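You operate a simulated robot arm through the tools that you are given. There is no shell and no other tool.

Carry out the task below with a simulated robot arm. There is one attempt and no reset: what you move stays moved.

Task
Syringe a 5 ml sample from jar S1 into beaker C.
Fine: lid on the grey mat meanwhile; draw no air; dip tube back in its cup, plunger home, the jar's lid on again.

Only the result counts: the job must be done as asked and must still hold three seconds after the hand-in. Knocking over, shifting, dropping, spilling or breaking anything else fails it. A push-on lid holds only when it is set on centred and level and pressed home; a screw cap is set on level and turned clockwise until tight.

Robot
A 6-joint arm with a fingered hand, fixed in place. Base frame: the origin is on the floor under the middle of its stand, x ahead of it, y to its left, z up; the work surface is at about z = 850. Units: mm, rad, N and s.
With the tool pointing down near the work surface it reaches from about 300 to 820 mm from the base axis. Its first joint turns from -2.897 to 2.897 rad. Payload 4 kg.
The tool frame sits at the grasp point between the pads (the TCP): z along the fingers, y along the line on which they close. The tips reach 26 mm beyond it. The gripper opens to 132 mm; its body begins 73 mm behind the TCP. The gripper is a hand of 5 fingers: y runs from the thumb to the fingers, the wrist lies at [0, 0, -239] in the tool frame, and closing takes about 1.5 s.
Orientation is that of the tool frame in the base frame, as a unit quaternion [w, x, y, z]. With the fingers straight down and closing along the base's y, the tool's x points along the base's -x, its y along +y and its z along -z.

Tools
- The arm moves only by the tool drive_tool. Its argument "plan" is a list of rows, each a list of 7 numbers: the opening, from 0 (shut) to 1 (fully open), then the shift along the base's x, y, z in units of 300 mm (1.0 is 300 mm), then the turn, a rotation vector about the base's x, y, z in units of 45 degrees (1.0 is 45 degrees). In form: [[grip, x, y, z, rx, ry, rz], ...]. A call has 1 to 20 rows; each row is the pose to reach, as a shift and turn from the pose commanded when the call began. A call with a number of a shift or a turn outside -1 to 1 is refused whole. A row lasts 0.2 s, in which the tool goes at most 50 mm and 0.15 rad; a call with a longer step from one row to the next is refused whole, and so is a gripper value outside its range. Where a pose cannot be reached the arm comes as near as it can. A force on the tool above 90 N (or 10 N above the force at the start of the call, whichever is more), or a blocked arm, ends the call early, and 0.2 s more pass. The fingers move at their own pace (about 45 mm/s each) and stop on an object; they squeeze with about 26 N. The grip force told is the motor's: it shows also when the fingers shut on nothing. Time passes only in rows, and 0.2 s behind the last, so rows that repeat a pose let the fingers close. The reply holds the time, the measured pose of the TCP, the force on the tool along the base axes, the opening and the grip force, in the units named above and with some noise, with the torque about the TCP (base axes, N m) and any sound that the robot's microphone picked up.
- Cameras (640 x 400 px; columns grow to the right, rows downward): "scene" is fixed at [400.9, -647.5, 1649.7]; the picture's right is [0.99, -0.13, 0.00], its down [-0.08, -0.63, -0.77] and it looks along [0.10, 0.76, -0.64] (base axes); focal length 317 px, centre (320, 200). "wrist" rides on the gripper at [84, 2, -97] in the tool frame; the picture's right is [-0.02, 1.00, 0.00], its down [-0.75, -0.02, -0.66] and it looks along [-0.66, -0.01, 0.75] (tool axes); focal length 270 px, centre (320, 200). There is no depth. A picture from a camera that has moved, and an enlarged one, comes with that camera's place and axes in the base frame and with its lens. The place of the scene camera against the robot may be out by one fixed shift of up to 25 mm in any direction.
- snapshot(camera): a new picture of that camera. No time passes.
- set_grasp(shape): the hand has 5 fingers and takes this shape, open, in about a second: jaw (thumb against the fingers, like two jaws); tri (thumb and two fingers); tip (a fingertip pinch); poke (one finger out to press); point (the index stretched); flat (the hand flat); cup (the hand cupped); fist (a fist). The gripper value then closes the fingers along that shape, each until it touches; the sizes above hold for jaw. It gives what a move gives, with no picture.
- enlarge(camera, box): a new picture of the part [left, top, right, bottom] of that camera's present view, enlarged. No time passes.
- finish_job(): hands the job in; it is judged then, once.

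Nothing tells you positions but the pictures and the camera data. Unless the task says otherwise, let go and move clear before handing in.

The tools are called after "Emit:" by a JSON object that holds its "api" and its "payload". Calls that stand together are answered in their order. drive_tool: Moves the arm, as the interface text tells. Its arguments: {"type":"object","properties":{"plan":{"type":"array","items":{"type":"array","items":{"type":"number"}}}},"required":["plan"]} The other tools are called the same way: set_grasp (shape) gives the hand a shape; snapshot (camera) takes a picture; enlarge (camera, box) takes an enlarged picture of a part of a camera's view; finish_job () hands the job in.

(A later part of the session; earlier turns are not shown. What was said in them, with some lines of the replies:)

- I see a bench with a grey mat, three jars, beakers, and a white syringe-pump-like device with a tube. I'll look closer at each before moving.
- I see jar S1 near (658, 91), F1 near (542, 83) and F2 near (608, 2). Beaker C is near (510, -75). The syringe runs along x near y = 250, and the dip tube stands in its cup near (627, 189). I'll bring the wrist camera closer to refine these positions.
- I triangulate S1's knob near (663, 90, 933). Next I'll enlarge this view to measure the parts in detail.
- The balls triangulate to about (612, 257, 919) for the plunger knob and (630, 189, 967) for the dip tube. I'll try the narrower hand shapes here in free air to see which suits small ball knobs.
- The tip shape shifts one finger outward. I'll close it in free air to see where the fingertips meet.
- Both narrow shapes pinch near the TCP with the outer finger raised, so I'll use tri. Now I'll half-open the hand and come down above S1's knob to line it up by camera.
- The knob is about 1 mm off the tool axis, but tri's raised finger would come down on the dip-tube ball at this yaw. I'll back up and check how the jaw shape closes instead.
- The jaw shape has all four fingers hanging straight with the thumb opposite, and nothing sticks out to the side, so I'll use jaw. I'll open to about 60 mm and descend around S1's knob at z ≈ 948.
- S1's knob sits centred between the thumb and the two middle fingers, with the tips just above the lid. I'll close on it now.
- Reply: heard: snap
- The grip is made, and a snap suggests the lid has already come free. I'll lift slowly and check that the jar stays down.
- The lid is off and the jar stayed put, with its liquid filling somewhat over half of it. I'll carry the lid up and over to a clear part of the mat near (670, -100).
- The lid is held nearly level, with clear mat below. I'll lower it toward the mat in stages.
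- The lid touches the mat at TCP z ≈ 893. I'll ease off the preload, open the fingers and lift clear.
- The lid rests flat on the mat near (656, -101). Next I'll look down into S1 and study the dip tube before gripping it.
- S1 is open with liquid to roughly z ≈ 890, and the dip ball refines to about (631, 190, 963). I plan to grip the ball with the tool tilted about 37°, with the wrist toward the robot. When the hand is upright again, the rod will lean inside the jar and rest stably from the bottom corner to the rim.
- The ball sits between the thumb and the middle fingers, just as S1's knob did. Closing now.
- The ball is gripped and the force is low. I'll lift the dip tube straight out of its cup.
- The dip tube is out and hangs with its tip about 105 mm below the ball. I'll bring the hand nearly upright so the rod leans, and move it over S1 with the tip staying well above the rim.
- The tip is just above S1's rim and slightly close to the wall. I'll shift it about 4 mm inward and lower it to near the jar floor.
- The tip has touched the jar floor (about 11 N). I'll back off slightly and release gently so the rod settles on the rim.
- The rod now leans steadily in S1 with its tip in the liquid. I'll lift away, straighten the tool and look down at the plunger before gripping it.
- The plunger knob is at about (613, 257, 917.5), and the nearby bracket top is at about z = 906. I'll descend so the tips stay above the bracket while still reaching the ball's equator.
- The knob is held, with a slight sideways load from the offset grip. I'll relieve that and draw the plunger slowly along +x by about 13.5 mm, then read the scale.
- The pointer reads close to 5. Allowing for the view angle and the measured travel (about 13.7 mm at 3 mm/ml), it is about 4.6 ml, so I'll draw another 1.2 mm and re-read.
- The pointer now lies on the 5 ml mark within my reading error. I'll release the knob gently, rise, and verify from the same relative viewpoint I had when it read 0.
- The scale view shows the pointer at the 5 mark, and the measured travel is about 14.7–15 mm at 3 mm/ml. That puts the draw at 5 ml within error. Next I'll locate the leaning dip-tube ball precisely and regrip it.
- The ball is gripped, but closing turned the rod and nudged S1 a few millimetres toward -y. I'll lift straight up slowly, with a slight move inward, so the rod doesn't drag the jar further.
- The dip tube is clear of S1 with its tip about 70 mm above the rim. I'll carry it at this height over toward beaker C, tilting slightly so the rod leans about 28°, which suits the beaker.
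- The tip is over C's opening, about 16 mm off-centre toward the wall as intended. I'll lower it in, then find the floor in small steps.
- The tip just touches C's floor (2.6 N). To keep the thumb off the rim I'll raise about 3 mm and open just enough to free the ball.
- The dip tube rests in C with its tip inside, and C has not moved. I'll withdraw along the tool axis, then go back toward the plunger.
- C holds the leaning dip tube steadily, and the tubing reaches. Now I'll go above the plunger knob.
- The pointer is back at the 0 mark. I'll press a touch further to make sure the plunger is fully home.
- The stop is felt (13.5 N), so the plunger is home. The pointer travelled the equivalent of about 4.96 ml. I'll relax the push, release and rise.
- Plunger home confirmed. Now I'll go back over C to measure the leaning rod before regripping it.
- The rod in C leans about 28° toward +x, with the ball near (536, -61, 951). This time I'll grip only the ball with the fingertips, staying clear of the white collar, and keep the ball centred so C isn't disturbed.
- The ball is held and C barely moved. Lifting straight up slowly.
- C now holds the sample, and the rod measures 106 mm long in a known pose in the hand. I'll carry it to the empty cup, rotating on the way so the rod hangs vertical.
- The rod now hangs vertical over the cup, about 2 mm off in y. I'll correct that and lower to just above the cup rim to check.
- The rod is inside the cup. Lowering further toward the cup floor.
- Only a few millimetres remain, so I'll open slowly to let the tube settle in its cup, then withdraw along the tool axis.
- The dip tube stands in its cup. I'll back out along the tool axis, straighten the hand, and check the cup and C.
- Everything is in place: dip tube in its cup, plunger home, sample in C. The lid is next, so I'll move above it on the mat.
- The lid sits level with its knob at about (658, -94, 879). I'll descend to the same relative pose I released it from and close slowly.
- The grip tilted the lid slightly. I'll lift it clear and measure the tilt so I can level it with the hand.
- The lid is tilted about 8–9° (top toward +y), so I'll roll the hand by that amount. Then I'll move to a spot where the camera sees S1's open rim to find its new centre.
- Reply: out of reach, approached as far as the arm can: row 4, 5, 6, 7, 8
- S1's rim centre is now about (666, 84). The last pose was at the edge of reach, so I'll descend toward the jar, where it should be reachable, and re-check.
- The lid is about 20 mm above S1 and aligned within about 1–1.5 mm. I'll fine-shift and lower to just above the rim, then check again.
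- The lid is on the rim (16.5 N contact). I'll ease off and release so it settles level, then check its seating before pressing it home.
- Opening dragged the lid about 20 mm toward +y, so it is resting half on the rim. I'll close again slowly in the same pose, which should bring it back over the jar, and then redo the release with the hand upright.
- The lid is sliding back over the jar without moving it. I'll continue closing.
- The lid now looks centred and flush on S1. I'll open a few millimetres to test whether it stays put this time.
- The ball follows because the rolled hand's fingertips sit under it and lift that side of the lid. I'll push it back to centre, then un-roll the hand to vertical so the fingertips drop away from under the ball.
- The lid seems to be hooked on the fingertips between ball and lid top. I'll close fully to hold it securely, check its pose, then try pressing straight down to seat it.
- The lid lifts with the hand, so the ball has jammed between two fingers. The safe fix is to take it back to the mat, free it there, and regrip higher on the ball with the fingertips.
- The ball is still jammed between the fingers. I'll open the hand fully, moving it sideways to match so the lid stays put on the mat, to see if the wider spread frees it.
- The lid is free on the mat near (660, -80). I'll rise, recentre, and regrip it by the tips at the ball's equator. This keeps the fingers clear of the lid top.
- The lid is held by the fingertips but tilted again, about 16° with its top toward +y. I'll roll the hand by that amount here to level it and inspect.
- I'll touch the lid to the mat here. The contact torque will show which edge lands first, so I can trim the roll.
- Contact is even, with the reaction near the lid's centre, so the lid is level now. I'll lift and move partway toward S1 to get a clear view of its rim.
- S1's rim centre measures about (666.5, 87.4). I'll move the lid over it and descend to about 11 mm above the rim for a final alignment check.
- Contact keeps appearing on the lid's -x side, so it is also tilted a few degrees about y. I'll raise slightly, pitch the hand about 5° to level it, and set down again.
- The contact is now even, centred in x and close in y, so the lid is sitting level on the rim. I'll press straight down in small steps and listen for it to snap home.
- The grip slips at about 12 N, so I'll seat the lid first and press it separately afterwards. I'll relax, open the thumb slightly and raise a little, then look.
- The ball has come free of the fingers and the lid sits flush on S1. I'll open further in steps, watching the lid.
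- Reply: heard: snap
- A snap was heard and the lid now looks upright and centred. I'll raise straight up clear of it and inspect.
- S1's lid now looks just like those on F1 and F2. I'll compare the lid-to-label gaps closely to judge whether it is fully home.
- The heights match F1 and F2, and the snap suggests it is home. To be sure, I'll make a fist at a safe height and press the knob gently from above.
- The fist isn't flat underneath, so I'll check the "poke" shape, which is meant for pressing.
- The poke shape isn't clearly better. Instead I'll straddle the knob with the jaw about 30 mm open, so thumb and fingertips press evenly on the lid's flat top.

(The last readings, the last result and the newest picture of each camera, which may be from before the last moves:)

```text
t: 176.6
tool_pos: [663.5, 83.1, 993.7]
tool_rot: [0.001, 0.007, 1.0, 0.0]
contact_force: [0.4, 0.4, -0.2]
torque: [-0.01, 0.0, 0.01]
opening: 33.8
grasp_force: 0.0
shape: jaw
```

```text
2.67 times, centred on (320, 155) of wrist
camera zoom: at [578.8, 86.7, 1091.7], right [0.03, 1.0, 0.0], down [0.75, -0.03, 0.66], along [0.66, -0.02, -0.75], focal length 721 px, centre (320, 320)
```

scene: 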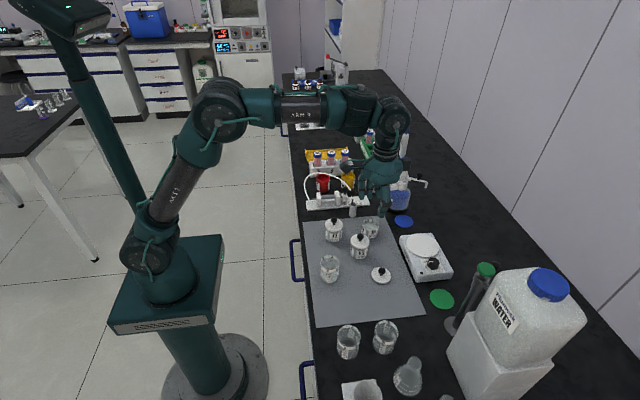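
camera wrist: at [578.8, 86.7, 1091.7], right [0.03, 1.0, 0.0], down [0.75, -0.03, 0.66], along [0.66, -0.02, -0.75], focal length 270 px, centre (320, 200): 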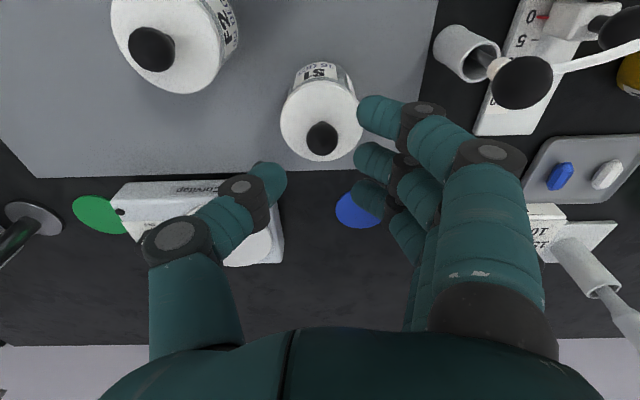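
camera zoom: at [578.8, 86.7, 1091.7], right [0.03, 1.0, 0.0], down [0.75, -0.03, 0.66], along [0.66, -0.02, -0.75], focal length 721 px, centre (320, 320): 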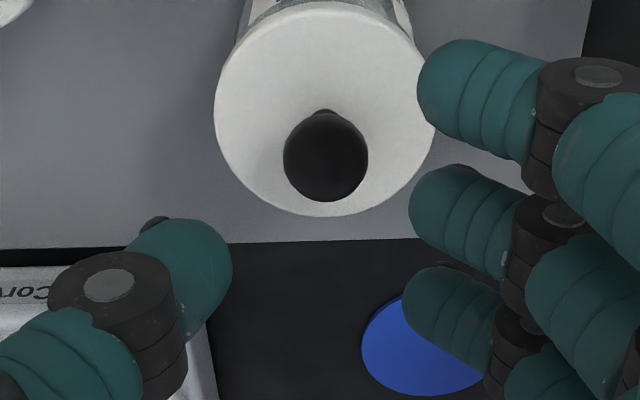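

Emit:
{"api": "drive_tool", "payload": {"plan": [[0.25, 0, 0.0047, -0.03, 0, 0, 0], [0.25, 0, 0.0047, -0.08, 0, 0, 0], [0.25, 0, 0.0047, -0.12, 0, 0, 0], [0.25, 0, 0.0047, -0.13, 0, 0, 0], [0.25, 0, 0.0047, -0.13, 0, 0, 0]]}}

Emit:
{"api": "enlarge", "payload": {"camera": "wrist", "box": [230, 80, 410, 230]}}

Emit:
{"api": "enlarge", "payload": {"camera": "scene", "box": [352, 200, 388, 236]}}

```text
t: 177.8
tool_pos: [662.5, 85.1, 953.5]
tool_rot: [0.002, 0.008, 1.0, 0.0]
contact_force: [-0.8, -0.1, 0.2]
torque: [0.01, 0.0, -0.02]
opening: 33.5
grasp_force: 0.0
shape: jaw
```

```text
2.67 times, centred on (320, 155) of wrist
camera zoom: at [579.3, 88.7, 1052.7], right [0.03, 1.0, 0.0], down [0.75, -0.03, 0.66], along [0.66, -0.02, -0.75], focal length 721 px, centre (320, 320)
```

zoom: 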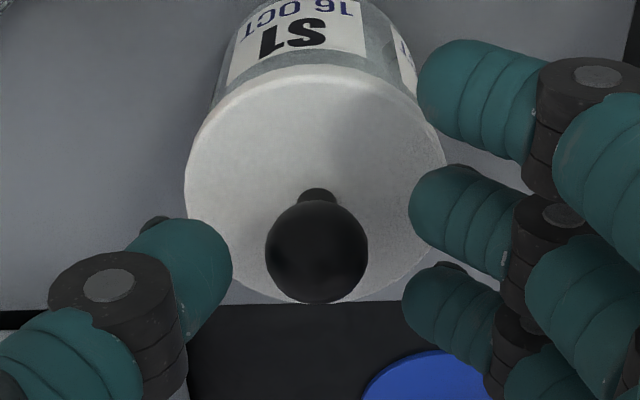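

```text
11.11 times, centred on (370, 218) of scene
camera zoom: at [400.9, -647.5, 1649.7], right [0.99, -0.13, 0.0], down [-0.08, -0.63, -0.77], along [0.1, 0.76, -0.64], focal length 3525 px, centre (-236, 0)
```

zoom: 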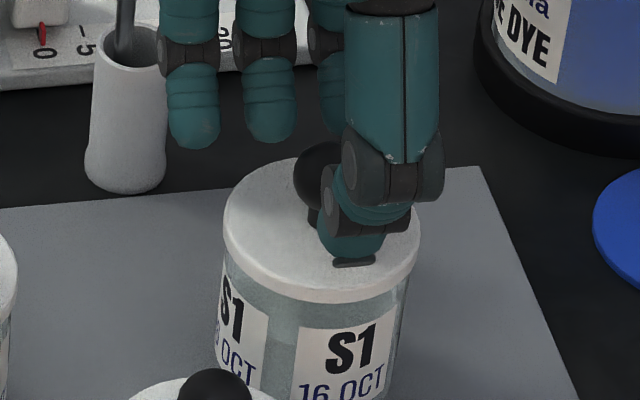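

The knob is centred with several millimetres of clearance each side. Now I'll lower onto the lid top in small steps.

Emit:
{"api": "drive_tool", "payload": {"plan": [[0.25, 0, 0, -0.01, 0, 0, 0], [0.25, 0, 0, -0.02, 0, 0, 0], [0.25, 0, 0, -0.027, 0, 0, 0], [0.25, 0, 0, -0.027, 0, 0, 0]]}}

Emit:
{"api": "drive_tool", "payload": {"plan": [[0.25, 0, 0, -0.005, 0, 0, 0], [0.25, 0, 0, -0.005, 0, 0, 0]]}}

Emit:
{"api": "drive_tool", "payload": {"plan": [[0.25, 0, 0, -0.005, 0, 0, 0], [0.25, 0, 0, -0.005, 0, 0, 0]]}}

```text
t: 178.8
tool_pos: [662.9, 83.8, 946.4]
tool_rot: [0.001, 0.007, 1.0, 0.0]
contact_force: [-0.4, 0.9, -0.9]
torque: [0.0, -0.02, 0.03]
opening: 33.7
grasp_force: 0.1
shape: jaw
```

```text
t: 179.4
tool_pos: [662.3, 84.3, 945.5]
tool_rot: [0.001, 0.007, 1.0, 0.0]
contact_force: [0.0, -0.3, 0.7]
torque: [0.01, 0.02, -0.02]
opening: 33.4
grasp_force: 0.1
shape: jaw
```

```text
t: 180.0
tool_pos: [662.5, 85.0, 944.0]
tool_rot: [0.002, 0.007, 1.0, 0.0]
contact_force: [-0.7, -0.4, 1.9]
torque: [0.04, 0.04, 0.02]
opening: 33.8
grasp_force: 0.1
shape: jaw
```

Emit:
{"api": "drive_tool", "payload": {"plan": [[0.25, 0, 0, -0.005, 0, 0, 0], [0.25, 0, 0, -0.005, 0, 0, 0]]}}

Emit:
{"api": "drive_tool", "payload": {"plan": [[0.25, 0, 0, -0.005, 0, 0, 0], [0.25, 0, 0, -0.005, 0, 0, 0]]}}

Emit:
{"api": "enlarge", "payload": {"camera": "scene", "box": [352, 205, 388, 241]}}

```text
t: 180.6
tool_pos: [663.3, 83.6, 943.9]
tool_rot: [0.002, 0.008, 1.0, 0.0]
contact_force: [0.7, 1.8, 11.7]
torque: [0.32, 0.04, -0.03]
opening: 34.4
grasp_force: 0.1
shape: jaw
```

```text
t: 181.2
tool_pos: [663.2, 85.6, 942.0]
tool_rot: [0.002, 0.007, 1.0, 0.001]
contact_force: [1.1, 5.0, 26.3]
torque: [0.66, -0.02, -0.02]
opening: 34.7
grasp_force: 0.0
shape: jaw
```

```text
11.11 times, centred on (370, 223) of scene
camera zoom: at [400.9, -647.5, 1649.7], right [0.99, -0.13, 0.0], down [-0.08, -0.63, -0.77], along [0.1, 0.76, -0.64], focal length 3525 px, centre (-236, -56)
```

zoom: 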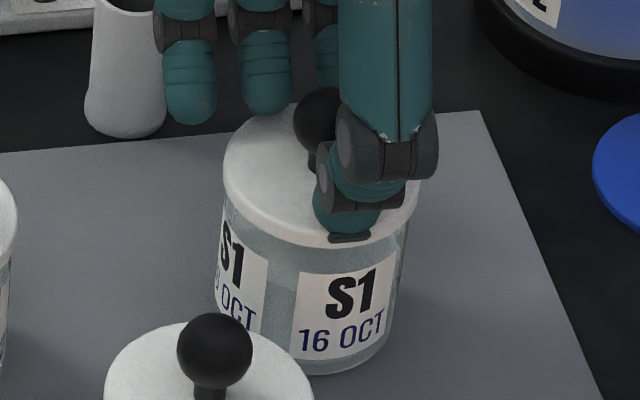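

26 N on the lid top moved nothing and made no further snap, so it is firmly home. I'll retreat straight up and do a final overall check.

Emit:
{"api": "drive_tool", "payload": {"plan": [[0.25, 0, 0, 0.01, 0, 0, 0], [0.25, 0, 0, 0.04, 0, 0, 0], [0.28, 0, 0, 0.12, 0, 0, 0], [0.3, 0, 0, 0.25, 0, 0, 0], [0.3, 0, 0, 0.4, 0, 0, 0], [0.3, -0.08, 0, 0.5, 0, 0, 0], [0.3, -0.2, 0, 0.58, 0, 0, 0], [0.3, -0.34, 0, 0.66, 0, 0, 0], [0.3, -0.48, 0, 0.74, 0, 0, 0], [0.3, -0.6, 0, 0.82, 0, 0, 0], [0.3, -0.66, 0, 0.9, 0, 0, 0], [0.3, -0.66, 0, 0.9, 0, 0, 0]]}}

Emit:
{"api": "snapshot", "payload": {"camera": "scene"}}

Emit:
{"api": "snapshot", "payload": {"camera": "wrist"}}

Emit:
{"api": "enlarge", "payload": {"camera": "scene", "box": [290, 160, 430, 300]}}

Emit:
{"api": "enlarge", "payload": {"camera": "scene", "box": [310, 240, 350, 290]}}

```text
t: 183.8
tool_pos: [463.0, 83.8, 1212.5]
tool_rot: [0.001, 0.007, 1.0, -0.001]
contact_force: [-0.5, 0.0, 0.1]
torque: [0.0, 0.02, 0.01]
opening: 39.1
grasp_force: 0.1
shape: jaw
```

```text
taken
```

scene: 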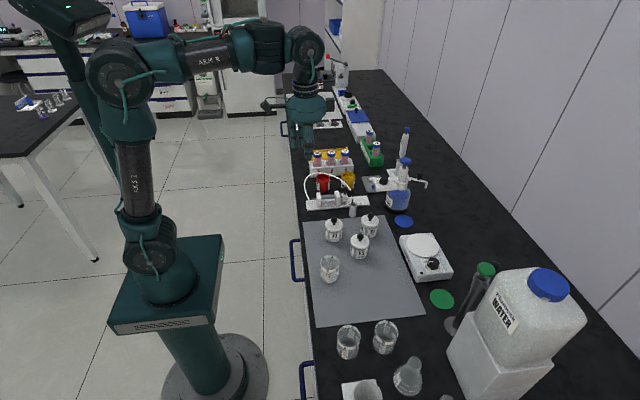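

```text
taken
camera wrist: at [379.2, 87.8, 1309.7], right [0.03, 1.0, 0.0], down [0.75, -0.03, 0.66], along [0.66, -0.02, -0.75], focal length 270 px, centre (320, 200)
```

wrist: 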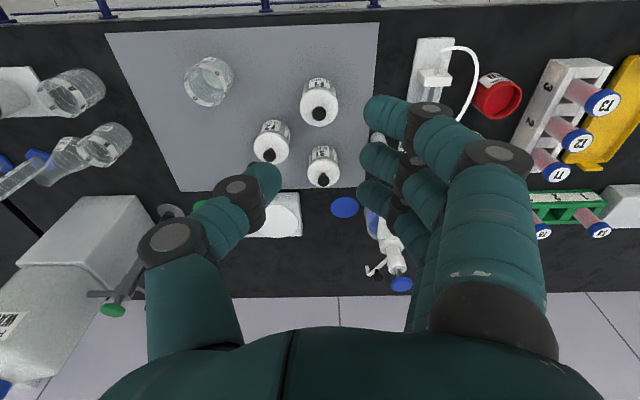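

```text
2.86 times, centred on (360, 230) of scene
camera zoom: at [400.9, -647.5, 1649.7], right [0.99, -0.13, 0.0], down [-0.08, -0.63, -0.77], along [0.1, 0.76, -0.64], focal length 906 px, centre (206, 114)
```

zoom: 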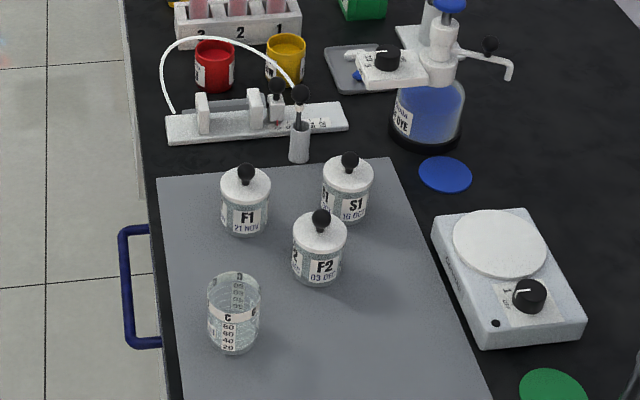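

```text
8.00 times, centred on (330, 265) of scene
camera zoom: at [400.9, -647.5, 1649.7], right [0.99, -0.13, 0.0], down [-0.08, -0.63, -0.77], along [0.1, 0.76, -0.64], focal length 2538 px, centre (240, -320)
```

zoom: 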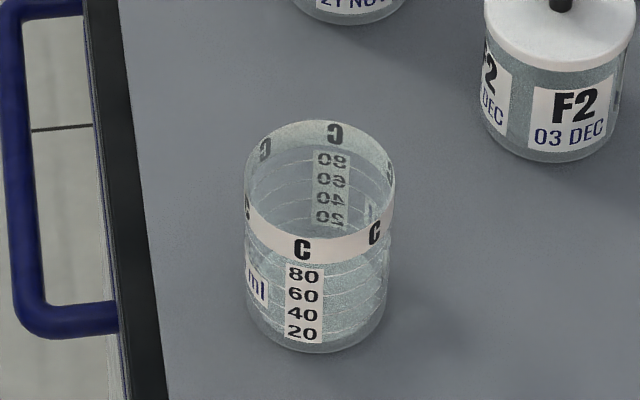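

The final view shows S1 lidded, the dip tube in its cup, the plunger at 0 and the sample in beaker C. F1, F2 and everything else are undisturbed. The hand is clear, so I'm handing the job in.

Emit:
{"api": "finish_job", "payload": {}}

```text
The job is handed in.
```

I've handed the job in: about 5 ml from jar S1 is now in beaker C. I haven't been told how it was judged.

- **Sample:** the plunger pointer moved the equivalent of about 4.96 ml on the scale. The dip tube tip was on S1's floor, in the liquid, for the whole draw, so no air should have been drawn.
- **Dip tube and plunger:** the dip tube is back in its cup. The plunger was pushed back until it met its stop at 0.
- **Lid:** it stayed on the grey mat during the transfer, and it is back on S1. I heard it snap on, and a 26 N press afterwards moved nothing. Putting it back took two tries: the first time the knob stuck between the fingers, so I set the lid on the mat and gripped it again.
- **Shifted items:** S1 ended up about 5 mm from where it started and turned somewhat, because regripping the tube pushed it. Beaker C moved by about 1 mm. Nothing else appeared to have moved, spilled or tipped in the final pictures.
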